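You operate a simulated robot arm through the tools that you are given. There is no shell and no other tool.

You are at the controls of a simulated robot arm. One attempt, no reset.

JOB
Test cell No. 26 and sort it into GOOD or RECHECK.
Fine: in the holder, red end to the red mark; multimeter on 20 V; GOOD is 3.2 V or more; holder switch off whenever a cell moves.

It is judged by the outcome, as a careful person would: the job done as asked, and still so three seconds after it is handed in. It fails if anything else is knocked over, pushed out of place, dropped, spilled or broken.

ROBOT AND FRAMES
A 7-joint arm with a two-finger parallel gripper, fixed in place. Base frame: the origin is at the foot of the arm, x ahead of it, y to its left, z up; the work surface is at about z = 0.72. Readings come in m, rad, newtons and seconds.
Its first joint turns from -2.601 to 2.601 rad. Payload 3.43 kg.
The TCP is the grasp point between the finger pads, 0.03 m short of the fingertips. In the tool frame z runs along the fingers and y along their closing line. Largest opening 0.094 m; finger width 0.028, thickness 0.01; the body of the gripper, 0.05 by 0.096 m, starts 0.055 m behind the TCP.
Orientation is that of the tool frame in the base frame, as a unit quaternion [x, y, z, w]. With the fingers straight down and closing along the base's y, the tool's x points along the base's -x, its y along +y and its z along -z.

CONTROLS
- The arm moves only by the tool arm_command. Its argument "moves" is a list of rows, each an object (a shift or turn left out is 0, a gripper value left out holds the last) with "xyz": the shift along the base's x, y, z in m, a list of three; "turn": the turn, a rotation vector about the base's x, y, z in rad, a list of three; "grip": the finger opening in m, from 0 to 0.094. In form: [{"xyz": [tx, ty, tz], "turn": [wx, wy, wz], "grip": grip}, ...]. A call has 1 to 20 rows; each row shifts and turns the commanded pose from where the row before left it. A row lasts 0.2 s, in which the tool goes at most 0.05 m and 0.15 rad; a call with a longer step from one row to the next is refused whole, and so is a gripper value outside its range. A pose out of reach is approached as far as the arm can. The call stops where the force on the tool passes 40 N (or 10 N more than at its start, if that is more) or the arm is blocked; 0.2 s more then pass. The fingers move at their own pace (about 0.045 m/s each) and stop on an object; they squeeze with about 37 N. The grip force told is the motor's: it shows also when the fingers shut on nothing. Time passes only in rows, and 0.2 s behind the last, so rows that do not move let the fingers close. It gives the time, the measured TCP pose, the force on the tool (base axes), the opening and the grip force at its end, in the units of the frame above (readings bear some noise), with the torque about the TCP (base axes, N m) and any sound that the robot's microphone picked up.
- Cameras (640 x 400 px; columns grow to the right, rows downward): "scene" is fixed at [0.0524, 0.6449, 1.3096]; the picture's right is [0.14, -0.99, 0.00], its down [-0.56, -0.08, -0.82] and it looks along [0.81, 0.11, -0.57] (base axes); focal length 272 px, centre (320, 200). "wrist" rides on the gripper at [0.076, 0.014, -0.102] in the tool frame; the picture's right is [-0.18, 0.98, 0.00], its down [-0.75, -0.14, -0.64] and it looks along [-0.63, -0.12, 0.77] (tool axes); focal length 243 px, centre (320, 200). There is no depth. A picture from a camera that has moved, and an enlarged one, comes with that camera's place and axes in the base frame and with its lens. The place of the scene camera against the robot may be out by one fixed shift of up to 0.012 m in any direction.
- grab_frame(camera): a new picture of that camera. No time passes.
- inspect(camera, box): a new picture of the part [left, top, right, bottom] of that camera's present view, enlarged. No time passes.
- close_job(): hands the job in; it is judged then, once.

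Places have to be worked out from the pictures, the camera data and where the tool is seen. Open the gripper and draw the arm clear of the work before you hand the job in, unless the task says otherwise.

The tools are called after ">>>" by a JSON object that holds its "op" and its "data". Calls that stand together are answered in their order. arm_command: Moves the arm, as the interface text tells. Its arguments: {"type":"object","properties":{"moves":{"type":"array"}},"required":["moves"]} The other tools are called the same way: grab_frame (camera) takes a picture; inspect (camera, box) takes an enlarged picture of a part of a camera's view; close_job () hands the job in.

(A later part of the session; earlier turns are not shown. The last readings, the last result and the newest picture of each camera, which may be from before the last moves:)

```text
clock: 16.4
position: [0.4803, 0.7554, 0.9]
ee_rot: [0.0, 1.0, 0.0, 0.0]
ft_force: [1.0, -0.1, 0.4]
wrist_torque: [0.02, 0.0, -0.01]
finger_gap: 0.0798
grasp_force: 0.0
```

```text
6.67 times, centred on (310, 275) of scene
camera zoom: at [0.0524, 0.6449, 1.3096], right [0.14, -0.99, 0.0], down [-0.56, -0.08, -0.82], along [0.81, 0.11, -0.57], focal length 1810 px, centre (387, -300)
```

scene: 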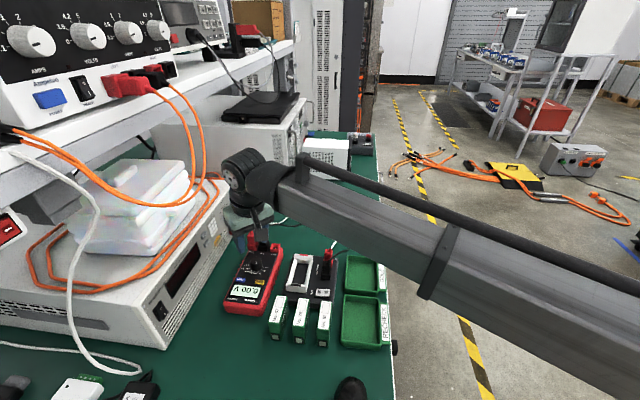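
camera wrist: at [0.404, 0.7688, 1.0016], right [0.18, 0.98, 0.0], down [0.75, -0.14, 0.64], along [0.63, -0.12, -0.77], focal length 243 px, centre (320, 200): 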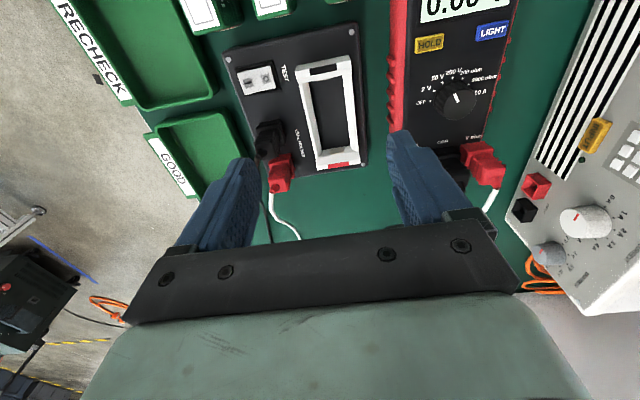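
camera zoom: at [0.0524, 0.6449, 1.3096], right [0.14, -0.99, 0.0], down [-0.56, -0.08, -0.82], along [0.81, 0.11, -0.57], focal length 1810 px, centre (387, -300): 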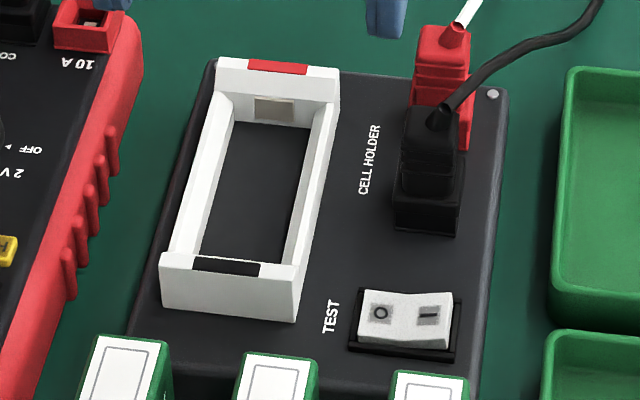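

The slot funnels in: centre ≈(0.5006, 0.7628), plate/floor z≈0.7455, frame top 0.768, aligned with x. The contacts' height matches the terminals with the cell standing as it is now. Next I'll go back over cell 26 with a 44 mm opening and check alignment.

>>> {"op": "arm_command", "data": {"moves": [{"xyz": [-0.035, -0.0067, 0], "grip": 0.044}, {"xyz": [-0.035, -0.0067, 0], "grip": 0.044}, {"xyz": [-0.0342, -0.0067, 0], "grip": 0.044}, {"xyz": [0, 0, -0.04]}, {"xyz": [0, 0, -0.03]}, {}]}}

>>> {"op": "grab_frame", "data": {"camera": "wrist"}}

>>> {"op": "inspect", "data": {"camera": "wrist", "box": [230, 60, 410, 190]}}

>>> {"op": "inspect", "data": {"camera": "scene", "box": [250, 260, 350, 350]}}

```text
clock: 17.8
position: [0.3766, 0.7374, 0.8339]
ee_rot: [0.0, 1.0, 0.0, 0.0]
ft_force: [0.7, -0.2, 0.4]
wrist_torque: [0.02, -0.01, -0.03]
finger_gap: 0.044
grasp_force: 0.0
```

```text
taken
camera wrist: at [0.3006, 0.7513, 0.9357], right [0.18, 0.98, 0.0], down [0.75, -0.14, 0.64], along [0.63, -0.12, -0.77], focal length 243 px, centre (320, 200)
```

wrist: 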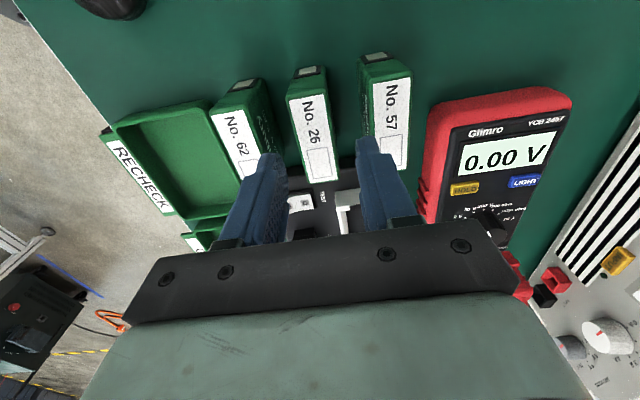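

```text
3.08 times, centred on (320, 125) of wrist
camera zoom: at [0.3006, 0.7513, 0.9357], right [0.18, 0.98, 0.0], down [0.75, -0.14, 0.64], along [0.63, -0.12, -0.77], focal length 746 px, centre (320, 431)
```

zoom: 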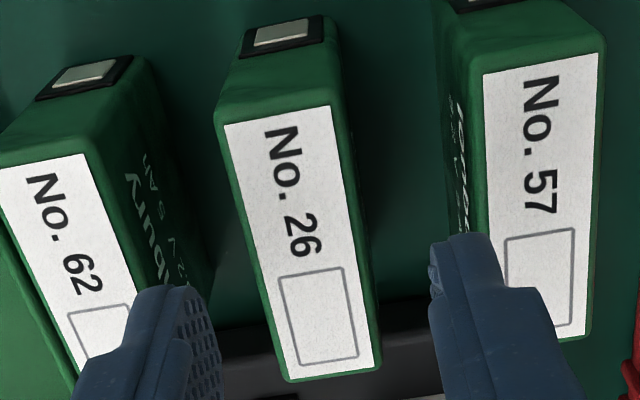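

```text
4.44 times, centred on (300, 305) of scene
camera zoom: at [0.0524, 0.6449, 1.3096], right [0.14, -0.99, 0.0], down [-0.56, -0.08, -0.82], along [0.81, 0.11, -0.57], focal length 1207 px, centre (409, -267)
```

zoom: 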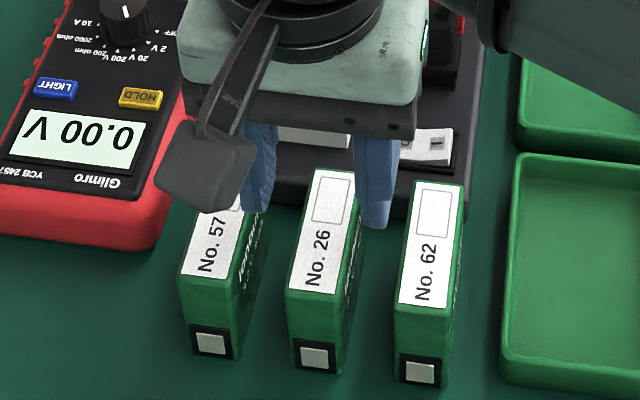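

The reading is a few mm off the command (y 0.7374, z 0.834), so I'll wait one row and re-read before descending.

>>> {"op": "arm_command", "data": {"moves": [{}, {}]}}

>>> {"op": "inspect", "data": {"camera": "wrist", "box": [230, 60, 410, 190]}}

```text
clock: 18.4
position: [0.3777, 0.7369, 0.8333]
ee_rot: [0.001, 1.0, 0.0, 0.0]
ft_force: [-0.1, 0.8, -0.2]
wrist_torque: [0.0, 0.01, 0.01]
finger_gap: 0.044
grasp_force: 0.0
```

```text
3.08 times, centred on (320, 125) of wrist
camera zoom: at [0.3007, 0.7513, 0.9359], right [0.18, 0.98, 0.0], down [0.75, -0.14, 0.64], along [0.63, -0.12, -0.77], focal length 746 px, centre (320, 431)
```

zoom: 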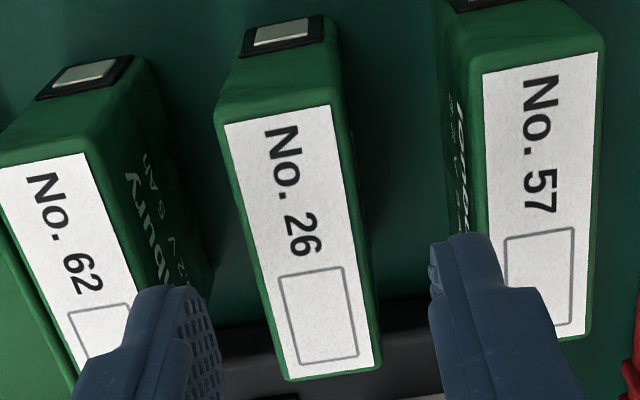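

The tool is steady at (0.377, 0.737, 0.834), and the cell centre lies at y≈0.7343. I'll shift -3 mm in y and descend around the cell's top.

>>> {"op": "arm_command", "data": {"moves": [{"xyz": [-0.0005, -0.003, 0]}, {"xyz": [0, 0, -0.016]}, {"xyz": [0, 0, -0.016]}, {"xyz": [0, 0, -0.014]}, {}]}}

>>> {"op": "inspect", "data": {"camera": "wrist", "box": [230, 60, 410, 190]}}

>>> {"op": "inspect", "data": {"camera": "scene", "box": [250, 260, 350, 350]}}

```text
clock: 19.6
position: [0.3762, 0.7328, 0.7877]
ee_rot: [0.0, 1.0, 0.0, 0.0]
ft_force: [1.7, 2.0, 30.1]
wrist_torque: [-1.04, 0.03, 0.08]
finger_gap: 0.0435
grasp_force: 0.0
```

```text
3.08 times, centred on (320, 125) of wrist
camera zoom: at [0.2994, 0.7468, 0.8887], right [0.18, 0.98, 0.0], down [0.75, -0.14, 0.64], along [0.63, -0.12, -0.77], focal length 746 px, centre (320, 431)
```

zoom: 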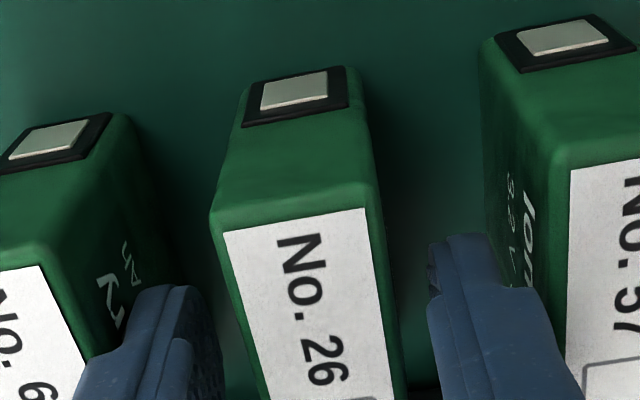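

```text
4.44 times, centred on (300, 305) of scene
camera zoom: at [0.0524, 0.6449, 1.3096], right [0.14, -0.99, 0.0], down [-0.56, -0.08, -0.82], along [0.81, 0.11, -0.57], focal length 1207 px, centre (409, -267)
```

zoom: 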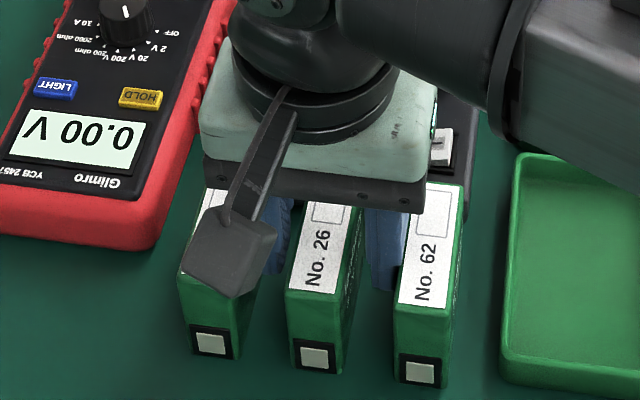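

A 30 N upward force with a torque that puts the contact at about y = TCP − 35 mm: the stepped back of the −y finger is touching the top edge of cell 62. I'll rise straight off it immediately.

>>> {"op": "arm_command", "data": {"moves": [{"xyz": [0, 0, 0.012]}, {"xyz": [0, 0, 0.018]}, {}]}}

>>> {"op": "grab_frame", "data": {"camera": "wrist"}}

>>> {"op": "inspect", "data": {"camera": "wrist", "box": [190, 60, 450, 250]}}

>>> {"op": "inspect", "data": {"camera": "scene", "box": [250, 260, 350, 350]}}

```text
clock: 20.4
position: [0.375, 0.7349, 0.8144]
ee_rot: [0.0, 1.0, -0.001, 0.0]
ft_force: [-0.2, 0.0, 0.3]
wrist_torque: [-0.02, -0.01, -0.01]
finger_gap: 0.0441
grasp_force: 0.1
```

```text
taken
camera wrist: at [0.2996, 0.7471, 0.9168], right [0.18, 0.98, 0.0], down [0.75, -0.14, 0.64], along [0.63, -0.12, -0.77], focal length 243 px, centre (320, 200)
```

wrist: 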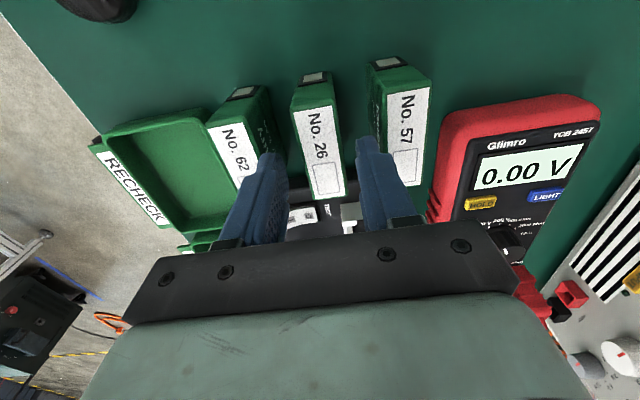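

```text
2.11 times, centred on (320, 155) of wrist
camera zoom: at [0.2996, 0.7471, 0.9168], right [0.18, 0.98, 0.0], down [0.75, -0.14, 0.64], along [0.63, -0.12, -0.77], focal length 511 px, centre (320, 295)
```

zoom: 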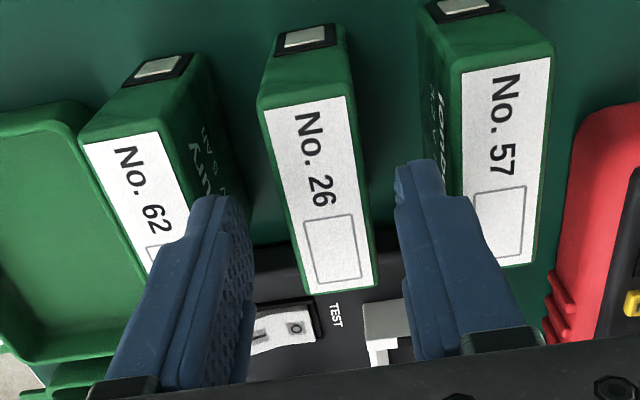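

```text
4.44 times, centred on (300, 305) of scene
camera zoom: at [0.0524, 0.6449, 1.3096], right [0.14, -0.99, 0.0], down [-0.56, -0.08, -0.82], along [0.81, 0.11, -0.57], focal length 1207 px, centre (409, -267)
```

zoom: 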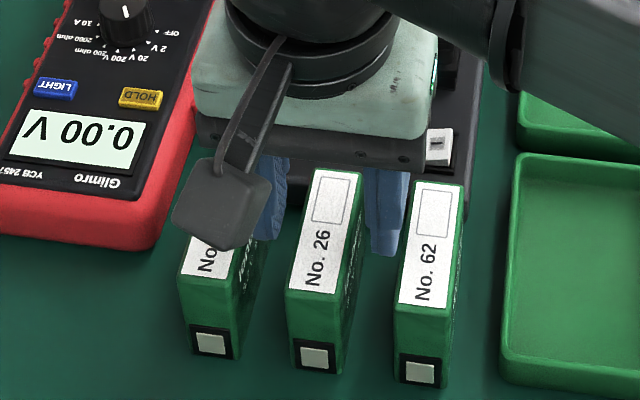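

Cell 62 hasn't moved. The finger thickens about 25 mm above its tip, so I'll narrow the opening to 37 mm, re-centre (+1 mm in x and y) and re-check before a shallower descent.

>>> {"op": "arm_command", "data": {"moves": [{"xyz": [0.001, 0.001, 0], "grip": 0.037}, {"grip": 0.037}, {"xyz": [0, 0, -0.008]}, {}]}}

>>> {"op": "inspect", "data": {"camera": "wrist", "box": [190, 60, 450, 250]}}

>>> {"op": "inspect", "data": {"camera": "scene", "box": [250, 260, 350, 350]}}

```text
clock: 21.4
position: [0.3763, 0.7346, 0.8076]
ee_rot: [-0.001, 1.0, 0.0, 0.001]
ft_force: [-1.2, -0.7, 0.2]
wrist_torque: [0.0, 0.01, -0.01]
finger_gap: 0.0371
grasp_force: 0.0
```

```text
2.11 times, centred on (320, 155) of wrist
camera zoom: at [0.3, 0.7476, 0.9093], right [0.18, 0.98, 0.0], down [0.75, -0.14, 0.64], along [0.63, -0.12, -0.77], focal length 511 px, centre (320, 295)
```

zoom: 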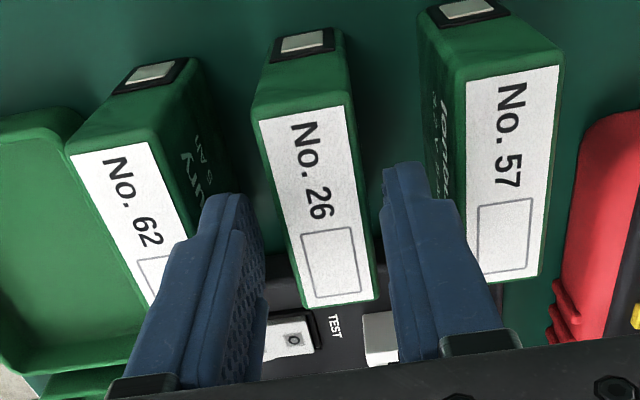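

```text
4.44 times, centred on (300, 305) of scene
camera zoom: at [0.0524, 0.6449, 1.3096], right [0.14, -0.99, 0.0], down [-0.56, -0.08, -0.82], along [0.81, 0.11, -0.57], focal length 1207 px, centre (409, -267)
```

zoom: 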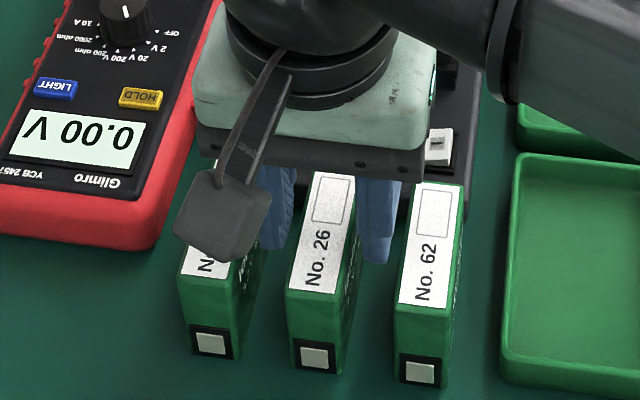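

The cell is centred between the fingers with no contact. Descending another 15 mm in small steps.

>>> {"op": "arm_command", "data": {"moves": [{"xyz": [0, 0, -0.005]}, {"xyz": [0, 0, -0.005]}, {"xyz": [0, 0, -0.005]}, {}]}}

>>> {"op": "inspect", "data": {"camera": "wrist", "box": [190, 60, 450, 250]}}

```text
clock: 22.4
position: [0.3775, 0.7331, 0.7912]
ee_rot: [0.0, 1.0, 0.0, -0.001]
ft_force: [-0.3, 0.0, 0.1]
wrist_torque: [0.02, 0.01, -0.03]
finger_gap: 0.0371
grasp_force: 0.1
```

```text
2.11 times, centred on (320, 155) of wrist
camera zoom: at [0.3004, 0.747, 0.8936], right [0.18, 0.98, 0.0], down [0.75, -0.14, 0.64], along [0.63, -0.12, -0.77], focal length 511 px, centre (320, 295)
```

zoom: 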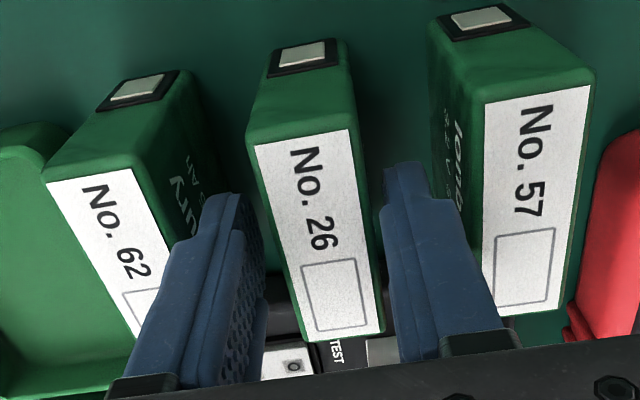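

No contact force at depth ~20 mm. Closing on the cell.

>>> {"op": "arm_command", "data": {"moves": [{"grip": 0.015}, {"grip": 0.015}, {"grip": 0.015}]}}

>>> {"op": "inspect", "data": {"camera": "wrist", "box": [190, 60, 450, 250]}}

```text
clock: 23.2
position: [0.3771, 0.733, 0.7911]
ee_rot: [0.0, 1.0, 0.0, 0.0]
ft_force: [0.8, 0.0, 0.1]
wrist_torque: [0.07, -0.05, 0.03]
finger_gap: 0.0256
grasp_force: 37.3
```

```text
2.11 times, centred on (320, 155) of wrist
camera zoom: at [0.3004, 0.7471, 0.8937], right [0.18, 0.98, 0.0], down [0.75, -0.14, 0.64], along [0.63, -0.12, -0.77], focal length 511 px, centre (320, 295)
```

zoom: 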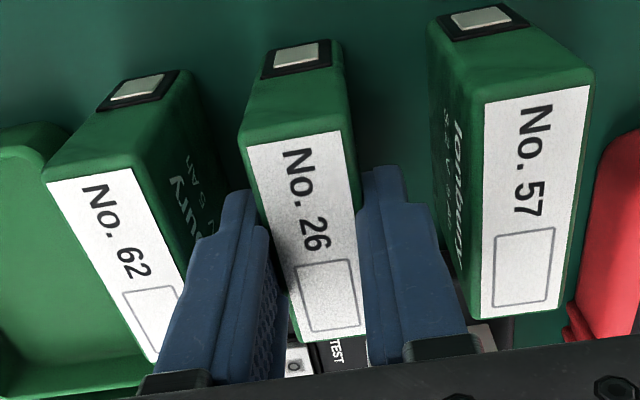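

The cell is held (gap 25.6 mm) and the switch's I side is raised, so the holder is off. Lifting straight up 8 cm.

>>> {"op": "arm_command", "data": {"moves": [{"xyz": [0, 0, 0.01]}, {"xyz": [0, 0, 0.02]}, {"xyz": [0, 0, 0.025]}, {"xyz": [0, 0, 0.025]}, {}]}}

>>> {"op": "grab_frame", "data": {"camera": "wrist"}}

>>> {"op": "grab_frame", "data": {"camera": "scene"}}

```text
clock: 24.4
position: [0.3767, 0.7331, 0.8727]
ee_rot: [0.0, 1.0, -0.001, 0.0]
ft_force: [-0.6, 0.6, -3.8]
wrist_torque: [-0.02, -0.03, 0.02]
finger_gap: 0.0257
grasp_force: 36.8
```

```text
taken
camera wrist: at [0.3008, 0.7467, 0.9745], right [0.18, 0.98, 0.0], down [0.75, -0.14, 0.64], along [0.63, -0.12, -0.77], focal length 243 px, centre (320, 200)
```

wrist: 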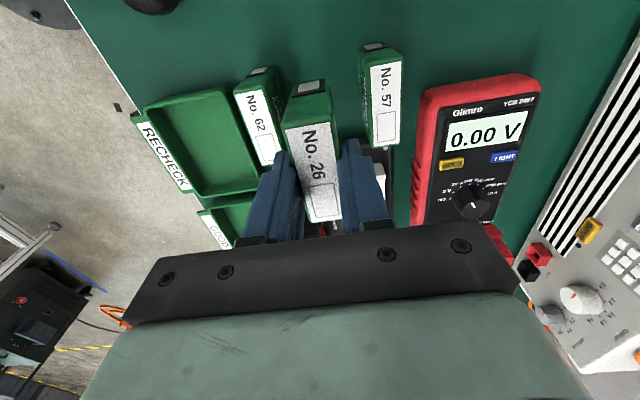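

```text
taken
```

scene: 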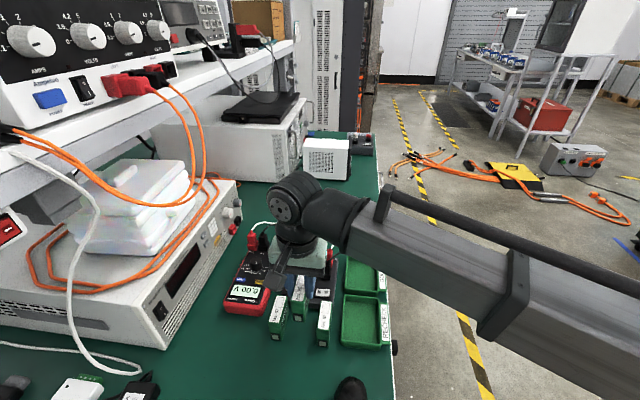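

The cell is lifted cleanly (3.8 N). Moving over the slot centre at this height.

>>> {"op": "arm_command", "data": {"moves": [{"xyz": [0.031, 0.0074, 0]}, {"xyz": [0.031, 0.0074, 0]}, {"xyz": [0.031, 0.0074, 0]}, {"xyz": [0.0309, 0.0075, 0]}, {}, {}]}}

>>> {"op": "grab_frame", "data": {"camera": "wrist"}}

>>> {"op": "inspect", "data": {"camera": "wrist", "box": [230, 20, 430, 220]}}

>>> {"op": "inspect", "data": {"camera": "scene", "box": [250, 230, 350, 320]}}

```text
clock: 25.8
position: [0.4999, 0.7625, 0.8712]
ee_rot: [-0.001, 1.0, 0.0, 0.0]
ft_force: [-0.2, 0.1, -2.4]
wrist_torque: [0.02, -0.01, -0.01]
finger_gap: 0.0256
grasp_force: 36.6
```

```text
taken
camera wrist: at [0.4241, 0.7768, 0.9733], right [0.18, 0.98, 0.0], down [0.75, -0.14, 0.64], along [0.63, -0.12, -0.77], focal length 243 px, centre (320, 200)
```

wrist: 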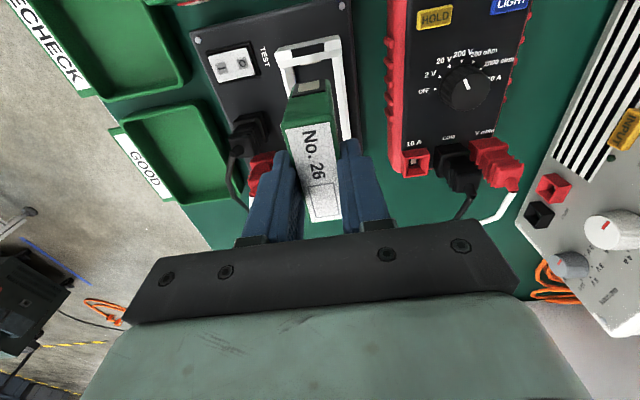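

```text
2.00 times, centred on (330, 120) of wrist
camera zoom: at [0.4241, 0.7768, 0.9733], right [0.18, 0.98, 0.0], down [0.75, -0.14, 0.64], along [0.63, -0.12, -0.77], focal length 485 px, centre (300, 360)
```

zoom: 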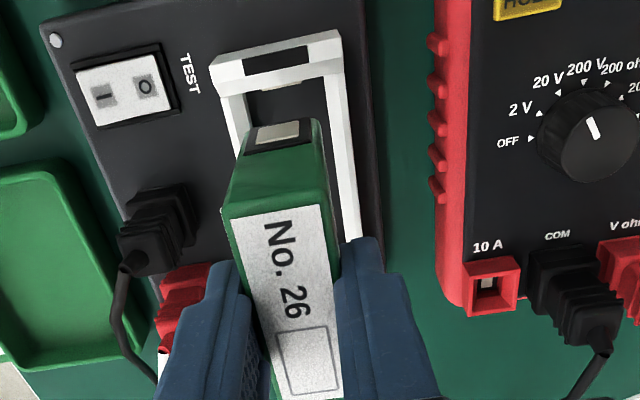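

```text
4.44 times, centred on (300, 275) of scene
camera zoom: at [0.0524, 0.6449, 1.3096], right [0.14, -0.99, 0.0], down [-0.56, -0.08, -0.82], along [0.81, 0.11, -0.57], focal length 1207 px, centre (409, -133)
```

zoom: 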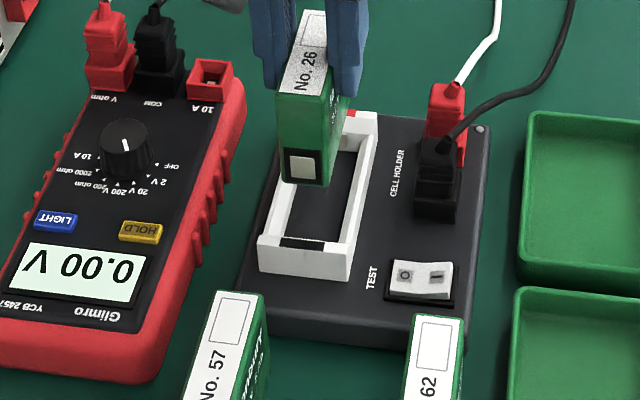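

The cell is over the slot centre (TCP 0.500, 0.7626), red end toward the red mark. I'll lower to just above the frame and check alignment.

>>> {"op": "arm_command", "data": {"moves": [{"xyz": [0.0005, 0.0002, -0.012]}, {"xyz": [0, 0, -0.012]}, {}, {}]}}

>>> {"op": "inspect", "data": {"camera": "wrist", "box": [250, 0, 400, 130]}}

>>> {"op": "inspect", "data": {"camera": "scene", "box": [270, 235, 340, 300]}}

```text
clock: 26.8
position: [0.5, 0.763, 0.8481]
ee_rot: [0.0, 1.0, 0.0, 0.0]
ft_force: [-0.7, -0.5, -1.9]
wrist_torque: [0.02, 0.0, 0.0]
finger_gap: 0.0255
grasp_force: 37.3
```

```text
3.08 times, centred on (325, 65) of wrist
camera zoom: at [0.4247, 0.7769, 0.9492], right [0.18, 0.98, 0.0], down [0.75, -0.14, 0.64], along [0.63, -0.12, -0.77], focal length 746 px, centre (305, 615)
```

zoom: 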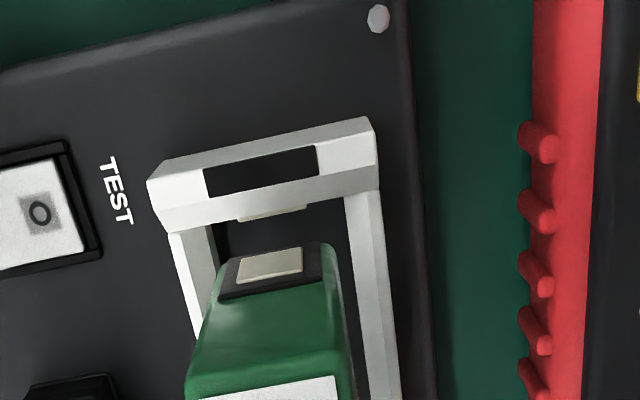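

```text
6.15 times, centred on (305, 268) of scene
camera zoom: at [0.0524, 0.6449, 1.3096], right [0.14, -0.99, 0.0], down [-0.56, -0.08, -0.82], along [0.81, 0.11, -0.57], focal length 1671 px, centre (412, -215)
```

zoom: 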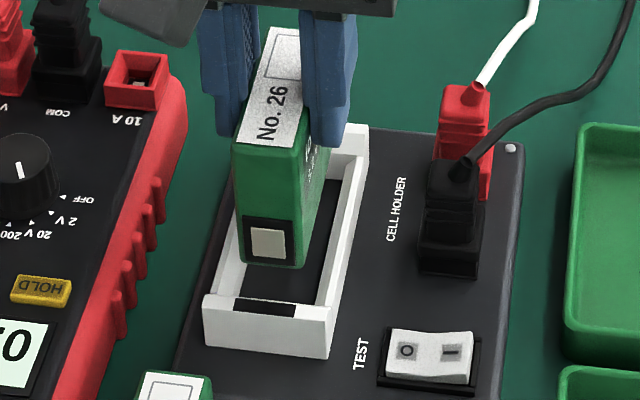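

The cell is aligned within ~1.5 mm of the slot; I'll nudge +1.5 mm in x and continue down, leaving the last few mm for a slow touch.

>>> {"op": "arm_command", "data": {"moves": [{"xyz": [0.0015, 0.0002, -0.004]}, {"xyz": [0, 0, -0.008]}, {"xyz": [0, 0, -0.008]}, {"xyz": [0, 0, -0.005]}, {}, {}]}}

>>> {"op": "inspect", "data": {"camera": "scene", "box": [270, 235, 340, 300]}}

>>> {"op": "inspect", "data": {"camera": "wrist", "box": [250, 0, 400, 130]}}

```text
clock: 28.2
position: [0.5029, 0.763, 0.8221]
ee_rot: [0.0, 1.0, 0.001, 0.0]
ft_force: [0.3, -0.2, -2.6]
wrist_torque: [0.01, 0.03, 0.0]
finger_gap: 0.0256
grasp_force: 37.5
```

```text
6.15 times, centred on (305, 268) of scene
camera zoom: at [0.0524, 0.6449, 1.3096], right [0.14, -0.99, 0.0], down [-0.56, -0.08, -0.82], along [0.81, 0.11, -0.57], focal length 1671 px, centre (412, -215)
```

zoom: 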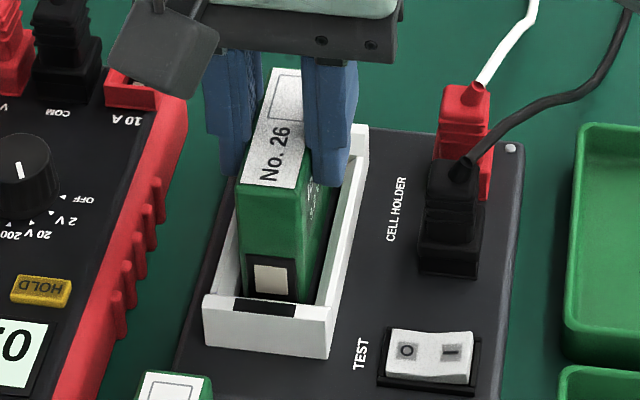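

```text
3.08 times, centred on (325, 65) of wrist
camera zoom: at [0.4267, 0.7774, 0.9249], right [0.18, 0.98, 0.0], down [0.75, -0.14, 0.64], along [0.63, -0.12, -0.77], focal length 746 px, centre (305, 615)
```

zoom: 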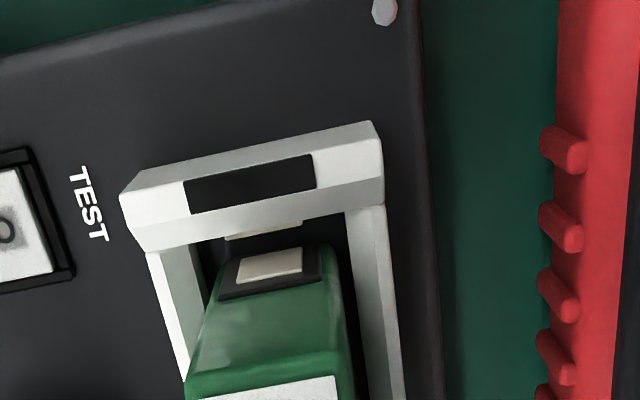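

The cell is inside the slot with clearance all round and no contact. I'll lower the last few mm in small steps until it seats.

>>> {"op": "arm_command", "data": {"moves": [{"xyz": [0, 0, -0.002]}, {"xyz": [0, 0, -0.002]}, {}]}}

```text
clock: 29.0
position: [0.5028, 0.7647, 0.8188]
ee_rot: [0.0, 1.0, 0.0, 0.0]
ft_force: [0.7, 0.3, -3.1]
wrist_torque: [0.01, 0.0, 0.02]
finger_gap: 0.0257
grasp_force: 36.8
```

Still hanging free (−3 N). Two more millimetre steps.

>>> {"op": "arm_command", "data": {"moves": [{"xyz": [0, 0, -0.0015]}, {"xyz": [0, 0, -0.001]}, {}]}}

>>> {"op": "inspect", "data": {"camera": "scene", "box": [270, 235, 340, 300]}}

```text
clock: 29.8
position: [0.5016, 0.7633, 0.817]
ee_rot: [0.0, 1.0, 0.0, 0.0]
ft_force: [0.7, 0.3, 12.5]
wrist_torque: [-0.09, 0.24, 0.02]
finger_gap: 0.0256
grasp_force: 37.4
```

```text
6.15 times, centred on (305, 268) of scene
camera zoom: at [0.0524, 0.6449, 1.3096], right [0.14, -0.99, 0.0], down [-0.56, -0.08, -0.82], along [0.81, 0.11, -0.57], focal length 1671 px, centre (412, -215)
```

zoom: 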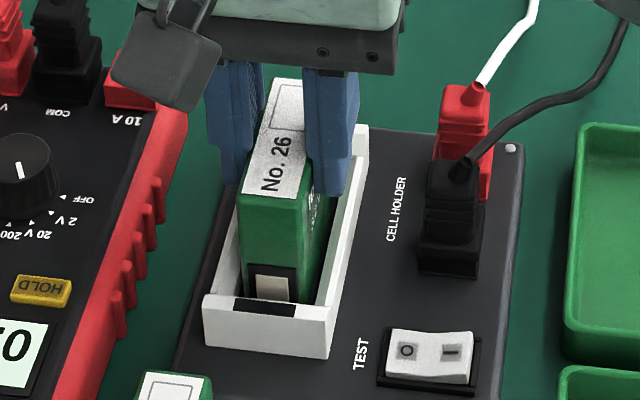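

Seated: contact force +12.5 N at TCP z 0.817, exactly the expected floor height. Releasing and rising.

>>> {"op": "arm_command", "data": {"moves": [{"xyz": [0, 0, 0.001], "grip": 0.04}, {"grip": 0.04}, {"xyz": [0, 0, 0.015]}, {"xyz": [0, 0, 0.03]}, {"xyz": [0, 0, 0.04]}, {}]}}

>>> {"op": "grab_frame", "data": {"camera": "wrist"}}

>>> {"op": "inspect", "data": {"camera": "wrist", "box": [200, 0, 400, 190]}}

>>> {"op": "inspect", "data": {"camera": "scene", "box": [270, 235, 340, 300]}}

```text
clock: 31.2
position: [0.5025, 0.7638, 0.9014]
ee_rot: [0.001, 1.0, 0.0, 0.0]
ft_force: [-0.6, -0.4, -0.3]
wrist_torque: [-0.03, -0.01, 0.01]
finger_gap: 0.0397
grasp_force: 0.0
```

```text
taken
camera wrist: at [0.4269, 0.7775, 1.0034], right [0.18, 0.98, 0.0], down [0.75, -0.14, 0.64], along [0.63, -0.12, -0.77], focal length 243 px, centre (320, 200)
```

wrist: 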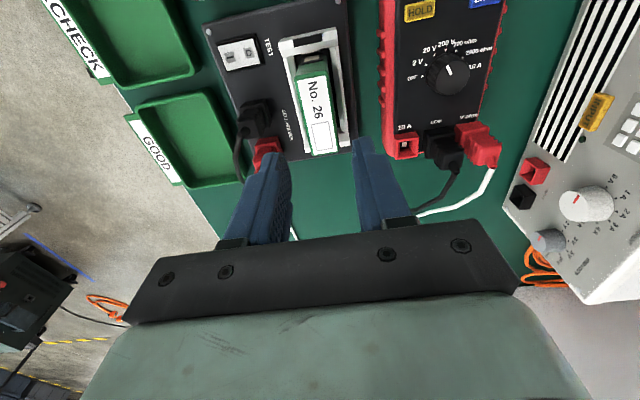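

```text
2.11 times, centred on (300, 95) of wrist
camera zoom: at [0.4269, 0.7775, 1.0034], right [0.18, 0.98, 0.0], down [0.75, -0.14, 0.64], along [0.63, -0.12, -0.77], focal length 511 px, centre (362, 421)
```

zoom: 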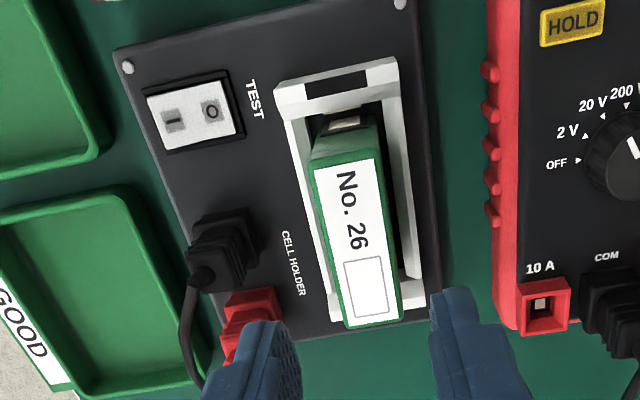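

```text
6.15 times, centred on (305, 268) of scene
camera zoom: at [0.0524, 0.6449, 1.3096], right [0.14, -0.99, 0.0], down [-0.56, -0.08, -0.82], along [0.81, 0.11, -0.57], focal length 1671 px, centre (412, -215)
```

zoom: 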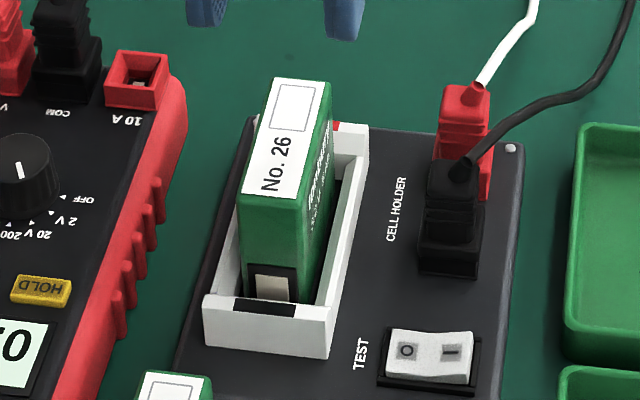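

Cell 26 stands in the slot, red end at the red mark. I locate the rocker at centre (0.4525, 0.700), with I on its −y half at (0.453, 0.6905, 0.755). The gripper will close, yaw 90°, and lean slightly so that one tip edge can press I; it hovers first.

>>> {"op": "arm_command", "data": {"moves": [{"turn": [0, 0, 0.1428], "grip": 0.0}, {"xyz": [-0.005, -0.007, 0], "turn": [0, 0, 0.1428], "grip": 0.0}, {"xyz": [-0.005, -0.007, 0], "turn": [0, 0, 0.1428]}, {"xyz": [-0.005, -0.007, 0], "turn": [0, 0, 0.1428]}, {"xyz": [-0.005, -0.007, 0], "turn": [0, 0, 0.1428]}, {"xyz": [-0.005, -0.007, 0], "turn": [0, 0, 0.1428]}, {"xyz": [-0.005, -0.007, 0], "turn": [0, 0, 0.1428]}, {"xyz": [-0.005, -0.007, 0], "turn": [0, 0, 0.1428]}, {"xyz": [-0.005, -0.007, 0], "turn": [0, 0, 0.1428]}, {"xyz": [-0.005, -0.007, 0], "turn": [0, 0, 0.1428]}, {"xyz": [-0.005, -0.008, 0], "turn": [0, 0, 0.1428]}, {"turn": [0.1, 0, 0]}, {"turn": [0.1, 0, 0]}, {"turn": [0.1, 0, 0]}, {"xyz": [0, 0, -0.03]}, {"xyz": [0, 0, -0.02]}, {}]}}

>>> {"op": "grab_frame", "data": {"camera": "wrist"}}

>>> {"op": "inspect", "data": {"camera": "wrist", "box": [240, 90, 400, 200]}}

>>> {"op": "inspect", "data": {"camera": "scene", "box": [240, 225, 350, 310]}}

```text
clock: 34.8
position: [0.4539, 0.693, 0.8525]
ee_rot: [-0.699, 0.699, 0.105, 0.106]
ft_force: [0.5, -0.7, 0.1]
wrist_torque: [-0.02, -0.02, -0.03]
finger_gap: 0.0
grasp_force: 33.5
```

```text
taken
camera wrist: at [0.4384, 0.5893, 0.9278], right [-0.98, 0.18, 0.05], down [0.14, 0.53, 0.84], along [0.12, 0.83, -0.55], focal length 243 px, centre (320, 200)
```

wrist: 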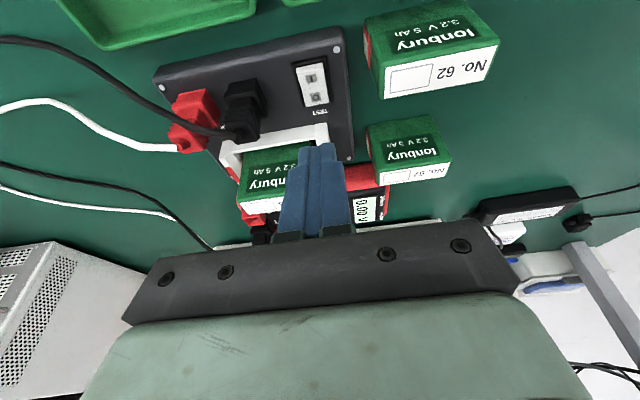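

```text
3.64 times, centred on (320, 145) of wrist
camera zoom: at [0.4384, 0.5893, 0.9278], right [-0.98, 0.18, 0.05], down [0.14, 0.53, 0.84], along [0.12, 0.83, -0.55], focal length 882 px, centre (320, 400)
```

zoom: 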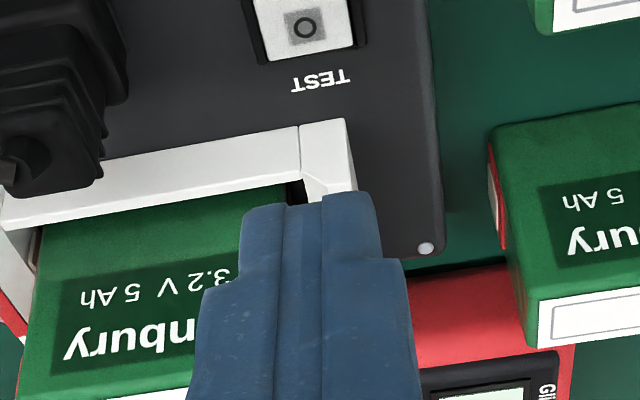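

```text
4.71 times, centred on (295, 268) of scene
camera zoom: at [0.0524, 0.6449, 1.3096], right [0.14, -0.99, 0.0], down [-0.56, -0.08, -0.82], along [0.81, 0.11, -0.57], focal length 1278 px, centre (438, -118)
```

zoom: 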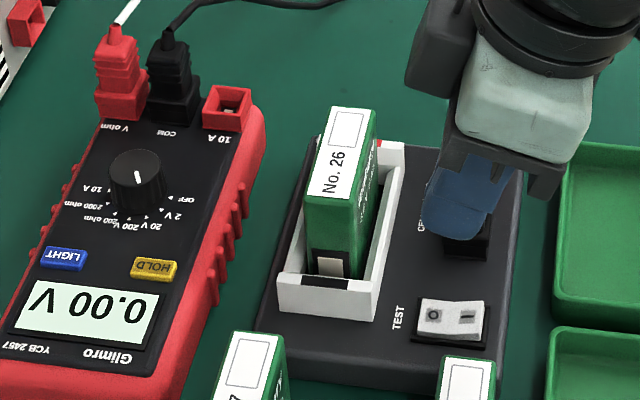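

I'll zoom in on the switch in this view to confirm its location relative to the fingertip.

>>> {"op": "inspect", "data": {"camera": "wrist", "box": [280, 55, 350, 125]}}

>>> {"op": "inspect", "data": {"camera": "scene", "box": [300, 260, 350, 300]}}

```text
5.71 times, centred on (315, 90) of wrist
camera zoom: at [0.4384, 0.5893, 0.9278], right [-0.98, 0.18, 0.05], down [0.14, 0.53, 0.84], along [0.12, 0.83, -0.55], focal length 1386 px, centre (349, 829)
```

zoom: 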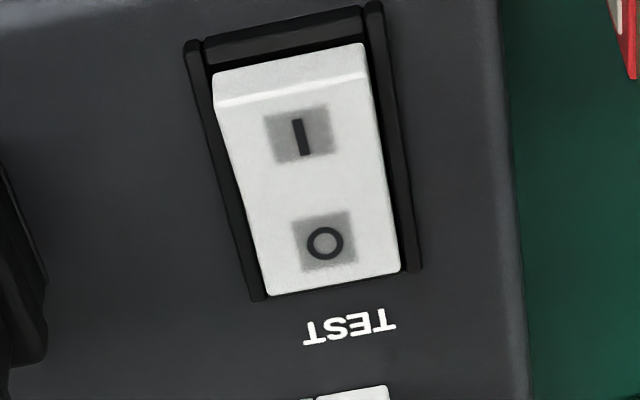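

```text
10.00 times, centred on (325, 280) of scene
camera zoom: at [0.0524, 0.6449, 1.3096], right [0.14, -0.99, 0.0], down [-0.56, -0.08, -0.82], along [0.81, 0.11, -0.57], focal length 2716 px, centre (270, -600)
```

zoom: 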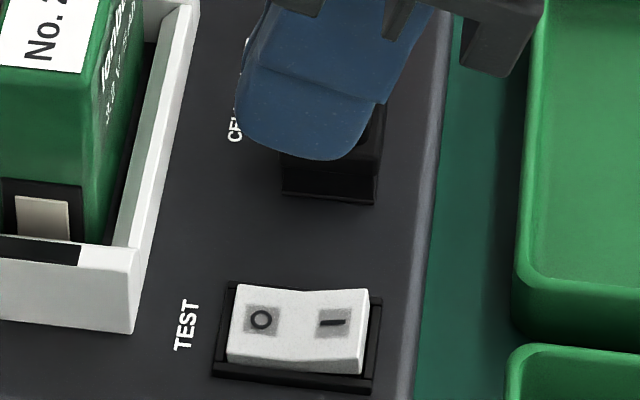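

The view clearly shows the I end raised and O flush: the holder is off. The rocker is narrow (20 mm) between rims, so I'll roll the tool 0.2 rad so that a single corner presses I, and descend to just above it.

>>> {"op": "arm_command", "data": {"moves": [{"turn": [0, 0.1, 0]}, {"turn": [0, 0.1, 0]}, {"xyz": [-0.0037, -0.0015, -0.02]}, {"xyz": [0, 0, -0.02]}, {"xyz": [0, 0, -0.012]}, {}, {}]}}

>>> {"op": "grab_frame", "data": {"camera": "wrist"}}

>>> {"op": "inspect", "data": {"camera": "wrist", "box": [260, 60, 380, 180]}}

>>> {"op": "inspect", "data": {"camera": "scene", "box": [290, 245, 350, 305]}}

```text
clock: 36.4
position: [0.4468, 0.6898, 0.8001]
ee_rot: [-0.685, 0.707, 0.175, 0.035]
ft_force: [0.7, -0.7, -0.4]
wrist_torque: [0.03, 0.0, 0.0]
finger_gap: 0.0001
grasp_force: 33.1
```

```text
taken
camera wrist: at [0.4489, 0.5876, 0.8767], right [-0.95, 0.18, 0.25], down [0.3, 0.53, 0.79], along [0.01, 0.83, -0.56], focal length 243 px, centre (320, 200)
```

wrist: 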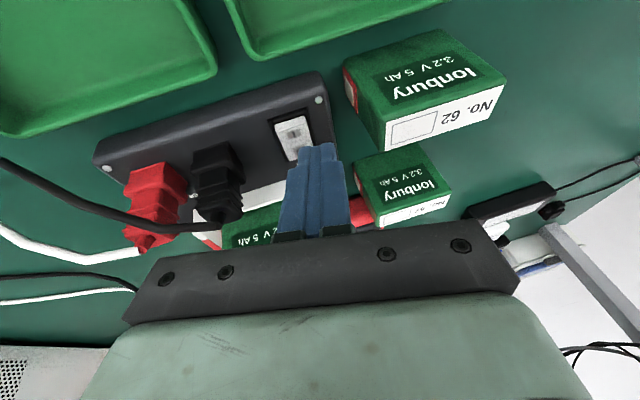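

```text
3.33 times, centred on (320, 120) of wrist
camera zoom: at [0.4489, 0.5876, 0.8767], right [-0.95, 0.18, 0.25], down [0.3, 0.53, 0.79], along [0.01, 0.83, -0.56], focal length 809 px, centre (320, 467)
```

zoom: 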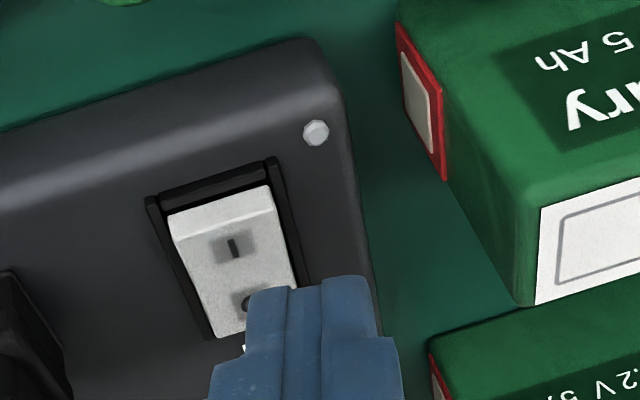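

```text
6.67 times, centred on (320, 275) of scene
camera zoom: at [0.0524, 0.6449, 1.3096], right [0.14, -0.99, 0.0], down [-0.56, -0.08, -0.82], along [0.81, 0.11, -0.57], focal length 1810 px, centre (320, -300)
```

zoom: 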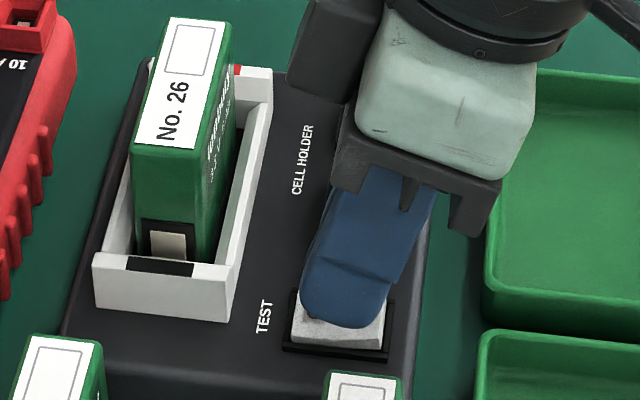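

The rounded corner projects straight down onto the I mark. I'll shift 3 mm toward the I end and press down in small steps, watching force and sound.

>>> {"op": "arm_command", "data": {"moves": [{"xyz": [0.001, -0.003, -0.003]}, {"xyz": [0, 0, -0.003]}, {"xyz": [0, 0, -0.003]}, {}]}}

>>> {"op": "inspect", "data": {"camera": "wrist", "box": [260, 60, 380, 180]}}

```text
clock: 37.4
position: [0.449, 0.6882, 0.7921]
ee_rot: [-0.685, 0.706, 0.175, 0.036]
ft_force: [-0.1, -0.2, -0.5]
wrist_torque: [0.01, 0.01, -0.03]
finger_gap: 0.0001
grasp_force: 33.2
```

```text
3.33 times, centred on (320, 120) of wrist
camera zoom: at [0.4501, 0.5851, 0.8681], right [-0.95, 0.18, 0.25], down [0.3, 0.53, 0.79], along [0.01, 0.83, -0.56], focal length 809 px, centre (320, 467)
```

zoom: 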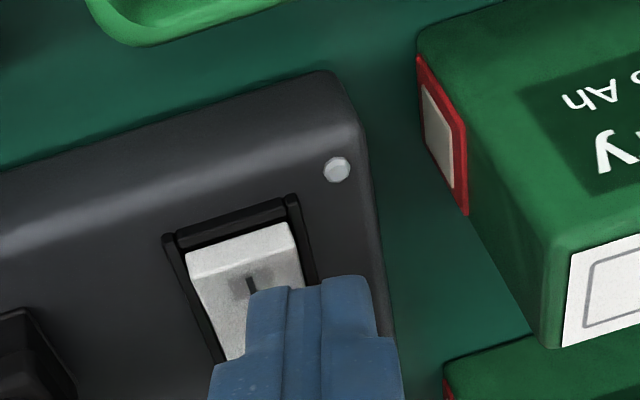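

No contact yet; the corner is right at the I mark. Continuing down in 2 mm steps.

>>> {"op": "arm_command", "data": {"moves": [{"xyz": [0, 0, -0.002]}, {"xyz": [0, 0, -0.002]}, {}]}}

>>> {"op": "inspect", "data": {"camera": "wrist", "box": [260, 60, 380, 180]}}

```text
clock: 38.2
position: [0.4488, 0.6884, 0.7868]
ee_rot: [-0.684, 0.707, 0.176, 0.036]
ft_force: [0.4, -0.8, 0.1]
wrist_torque: [-0.02, 0.0, 0.03]
finger_gap: 0.0
grasp_force: 33.1
```

```text
3.33 times, centred on (320, 120) of wrist
camera zoom: at [0.4499, 0.5849, 0.8638], right [-0.95, 0.18, 0.25], down [0.3, 0.53, 0.79], along [0.01, 0.83, -0.56], focal length 809 px, centre (320, 467)
```

zoom: 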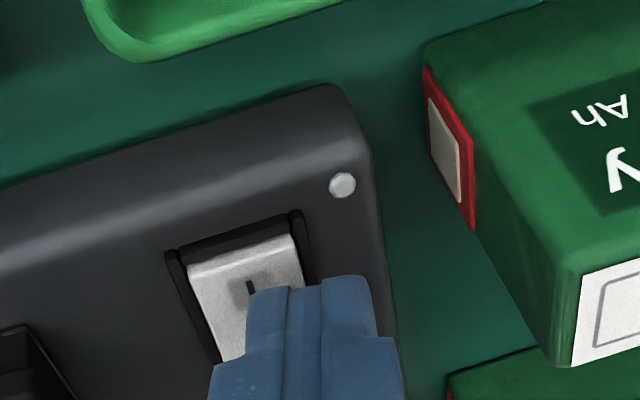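

I'll check the meter and rocker state in the scene view.

>>> {"op": "inspect", "data": {"camera": "scene", "box": [215, 235, 345, 320]}}

>>> {"op": "inspect", "data": {"camera": "scene", "box": [305, 270, 345, 300]}}

>>> {"op": "inspect", "data": {"camera": "wrist", "box": [300, 110, 360, 170]}}

```text
4.71 times, centred on (280, 278) of scene
camera zoom: at [0.0524, 0.6449, 1.3096], right [0.14, -0.99, 0.0], down [-0.56, -0.08, -0.82], along [0.81, 0.11, -0.57], focal length 1278 px, centre (508, -165)
```

zoom: 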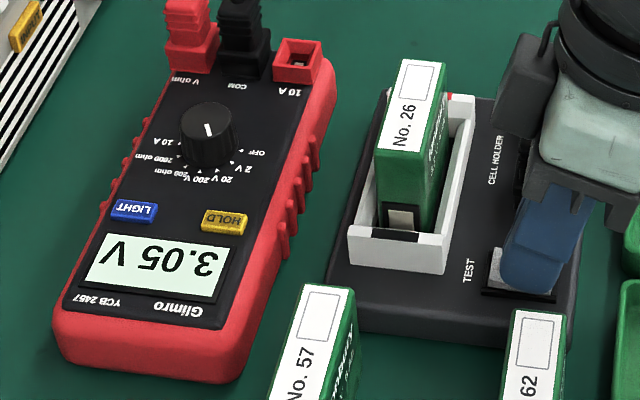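

```text
13.33 times, centred on (325, 285) of scene
camera zoom: at [0.0524, 0.6449, 1.3096], right [0.14, -0.99, 0.0], down [-0.56, -0.08, -0.82], along [0.81, 0.11, -0.57], focal length 3621 px, centre (253, -933)
```

zoom: 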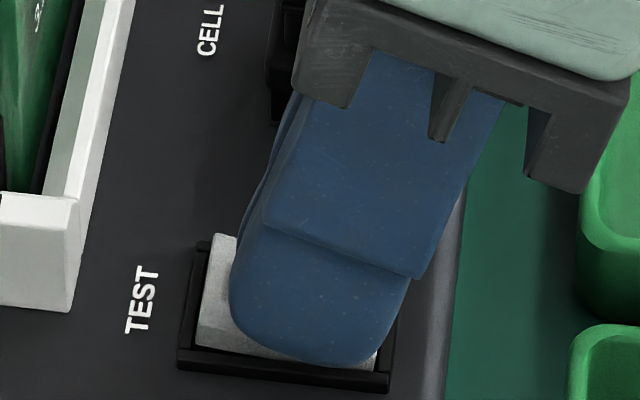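

```text
6.67 times, centred on (330, 140) of wrist
camera zoom: at [0.4499, 0.5849, 0.8638], right [-0.95, 0.18, 0.25], down [0.3, 0.53, 0.79], along [0.01, 0.83, -0.56], focal length 1618 px, centre (253, 600)
```

zoom: 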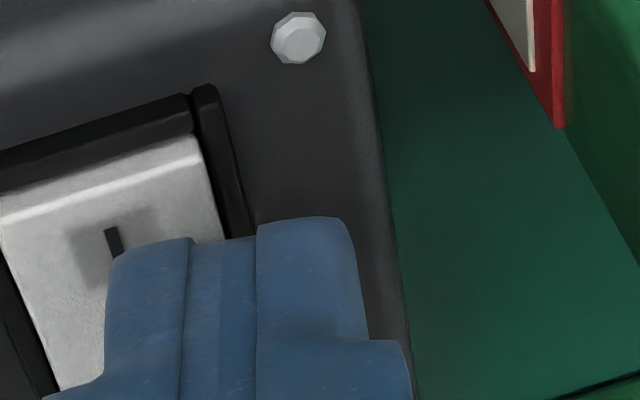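

The switch has flipped on and the meter reads about 3.05 V. I'll zoom in, then lift off the switch and wait to make sure the reading is steady.

>>> {"op": "inspect", "data": {"camera": "scene", "box": [225, 275, 275, 310]}}

>>> {"op": "arm_command", "data": {"moves": [{"xyz": [0, 0, 0.01]}, {"xyz": [0, 0, 0.02]}, {"xyz": [0, 0, 0.02]}, {}, {}, {}, {}, {}]}}

>>> {"op": "inspect", "data": {"camera": "scene", "box": [225, 275, 275, 310]}}

>>> {"op": "inspect", "data": {"camera": "scene", "box": [215, 235, 345, 320]}}

>>> {"op": "grab_frame", "data": {"camera": "wrist"}}

```text
11.43 times, centred on (250, 292) of scene
camera zoom: at [0.0524, 0.6449, 1.3096], right [0.14, -0.99, 0.0], down [-0.56, -0.08, -0.82], along [0.81, 0.11, -0.57], focal length 3103 px, centre (1120, -857)
```

zoom: 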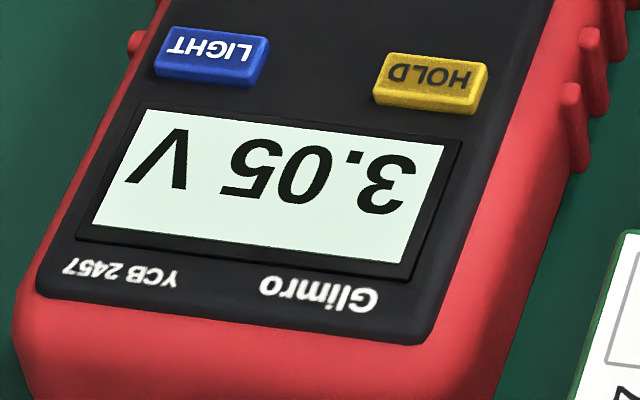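

```text
clock: 40.0
position: [0.4487, 0.6888, 0.8383]
ee_rot: [-0.684, 0.707, 0.175, 0.036]
ft_force: [-0.4, 0.6, -1.2]
wrist_torque: [0.02, -0.02, 0.01]
finger_gap: 0.0
grasp_force: 33.4
```

```text
11.43 times, centred on (250, 292) of scene
camera zoom: at [0.0524, 0.6449, 1.3096], right [0.14, -0.99, 0.0], down [-0.56, -0.08, -0.82], along [0.81, 0.11, -0.57], focal length 3103 px, centre (1120, -857)
```

zoom: 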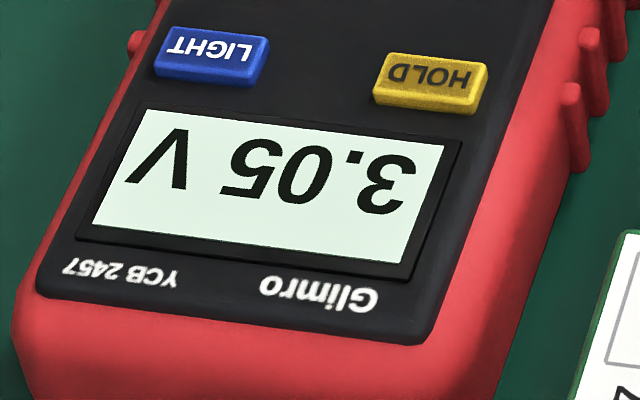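

```text
4.71 times, centred on (280, 278) of scene
camera zoom: at [0.0524, 0.6449, 1.3096], right [0.14, -0.99, 0.0], down [-0.56, -0.08, -0.82], along [0.81, 0.11, -0.57], focal length 1278 px, centre (508, -165)
```

zoom: 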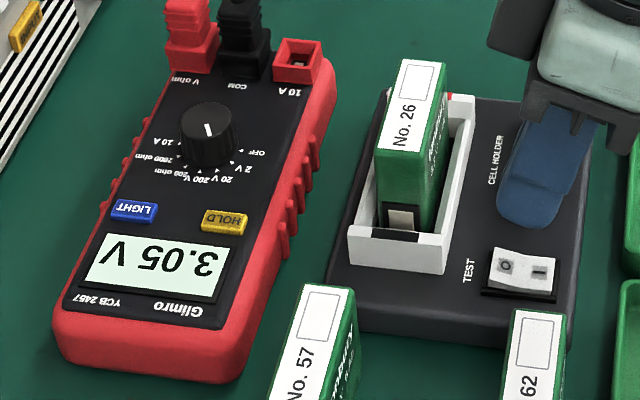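

```text
taken
camera wrist: at [0.4498, 0.5862, 0.9132], right [-0.95, 0.18, 0.25], down [0.3, 0.53, 0.79], along [0.01, 0.83, -0.56], focal length 243 px, centre (320, 200)
```

wrist: 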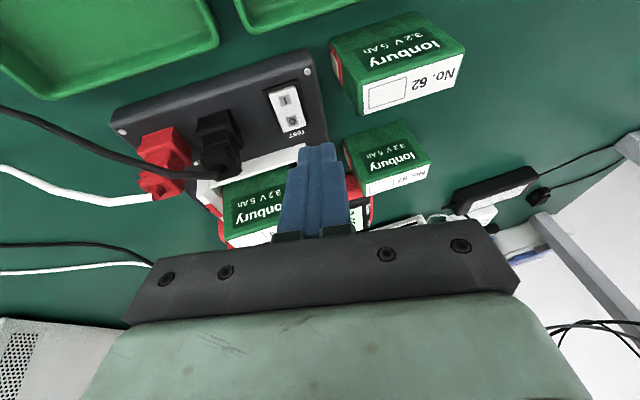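

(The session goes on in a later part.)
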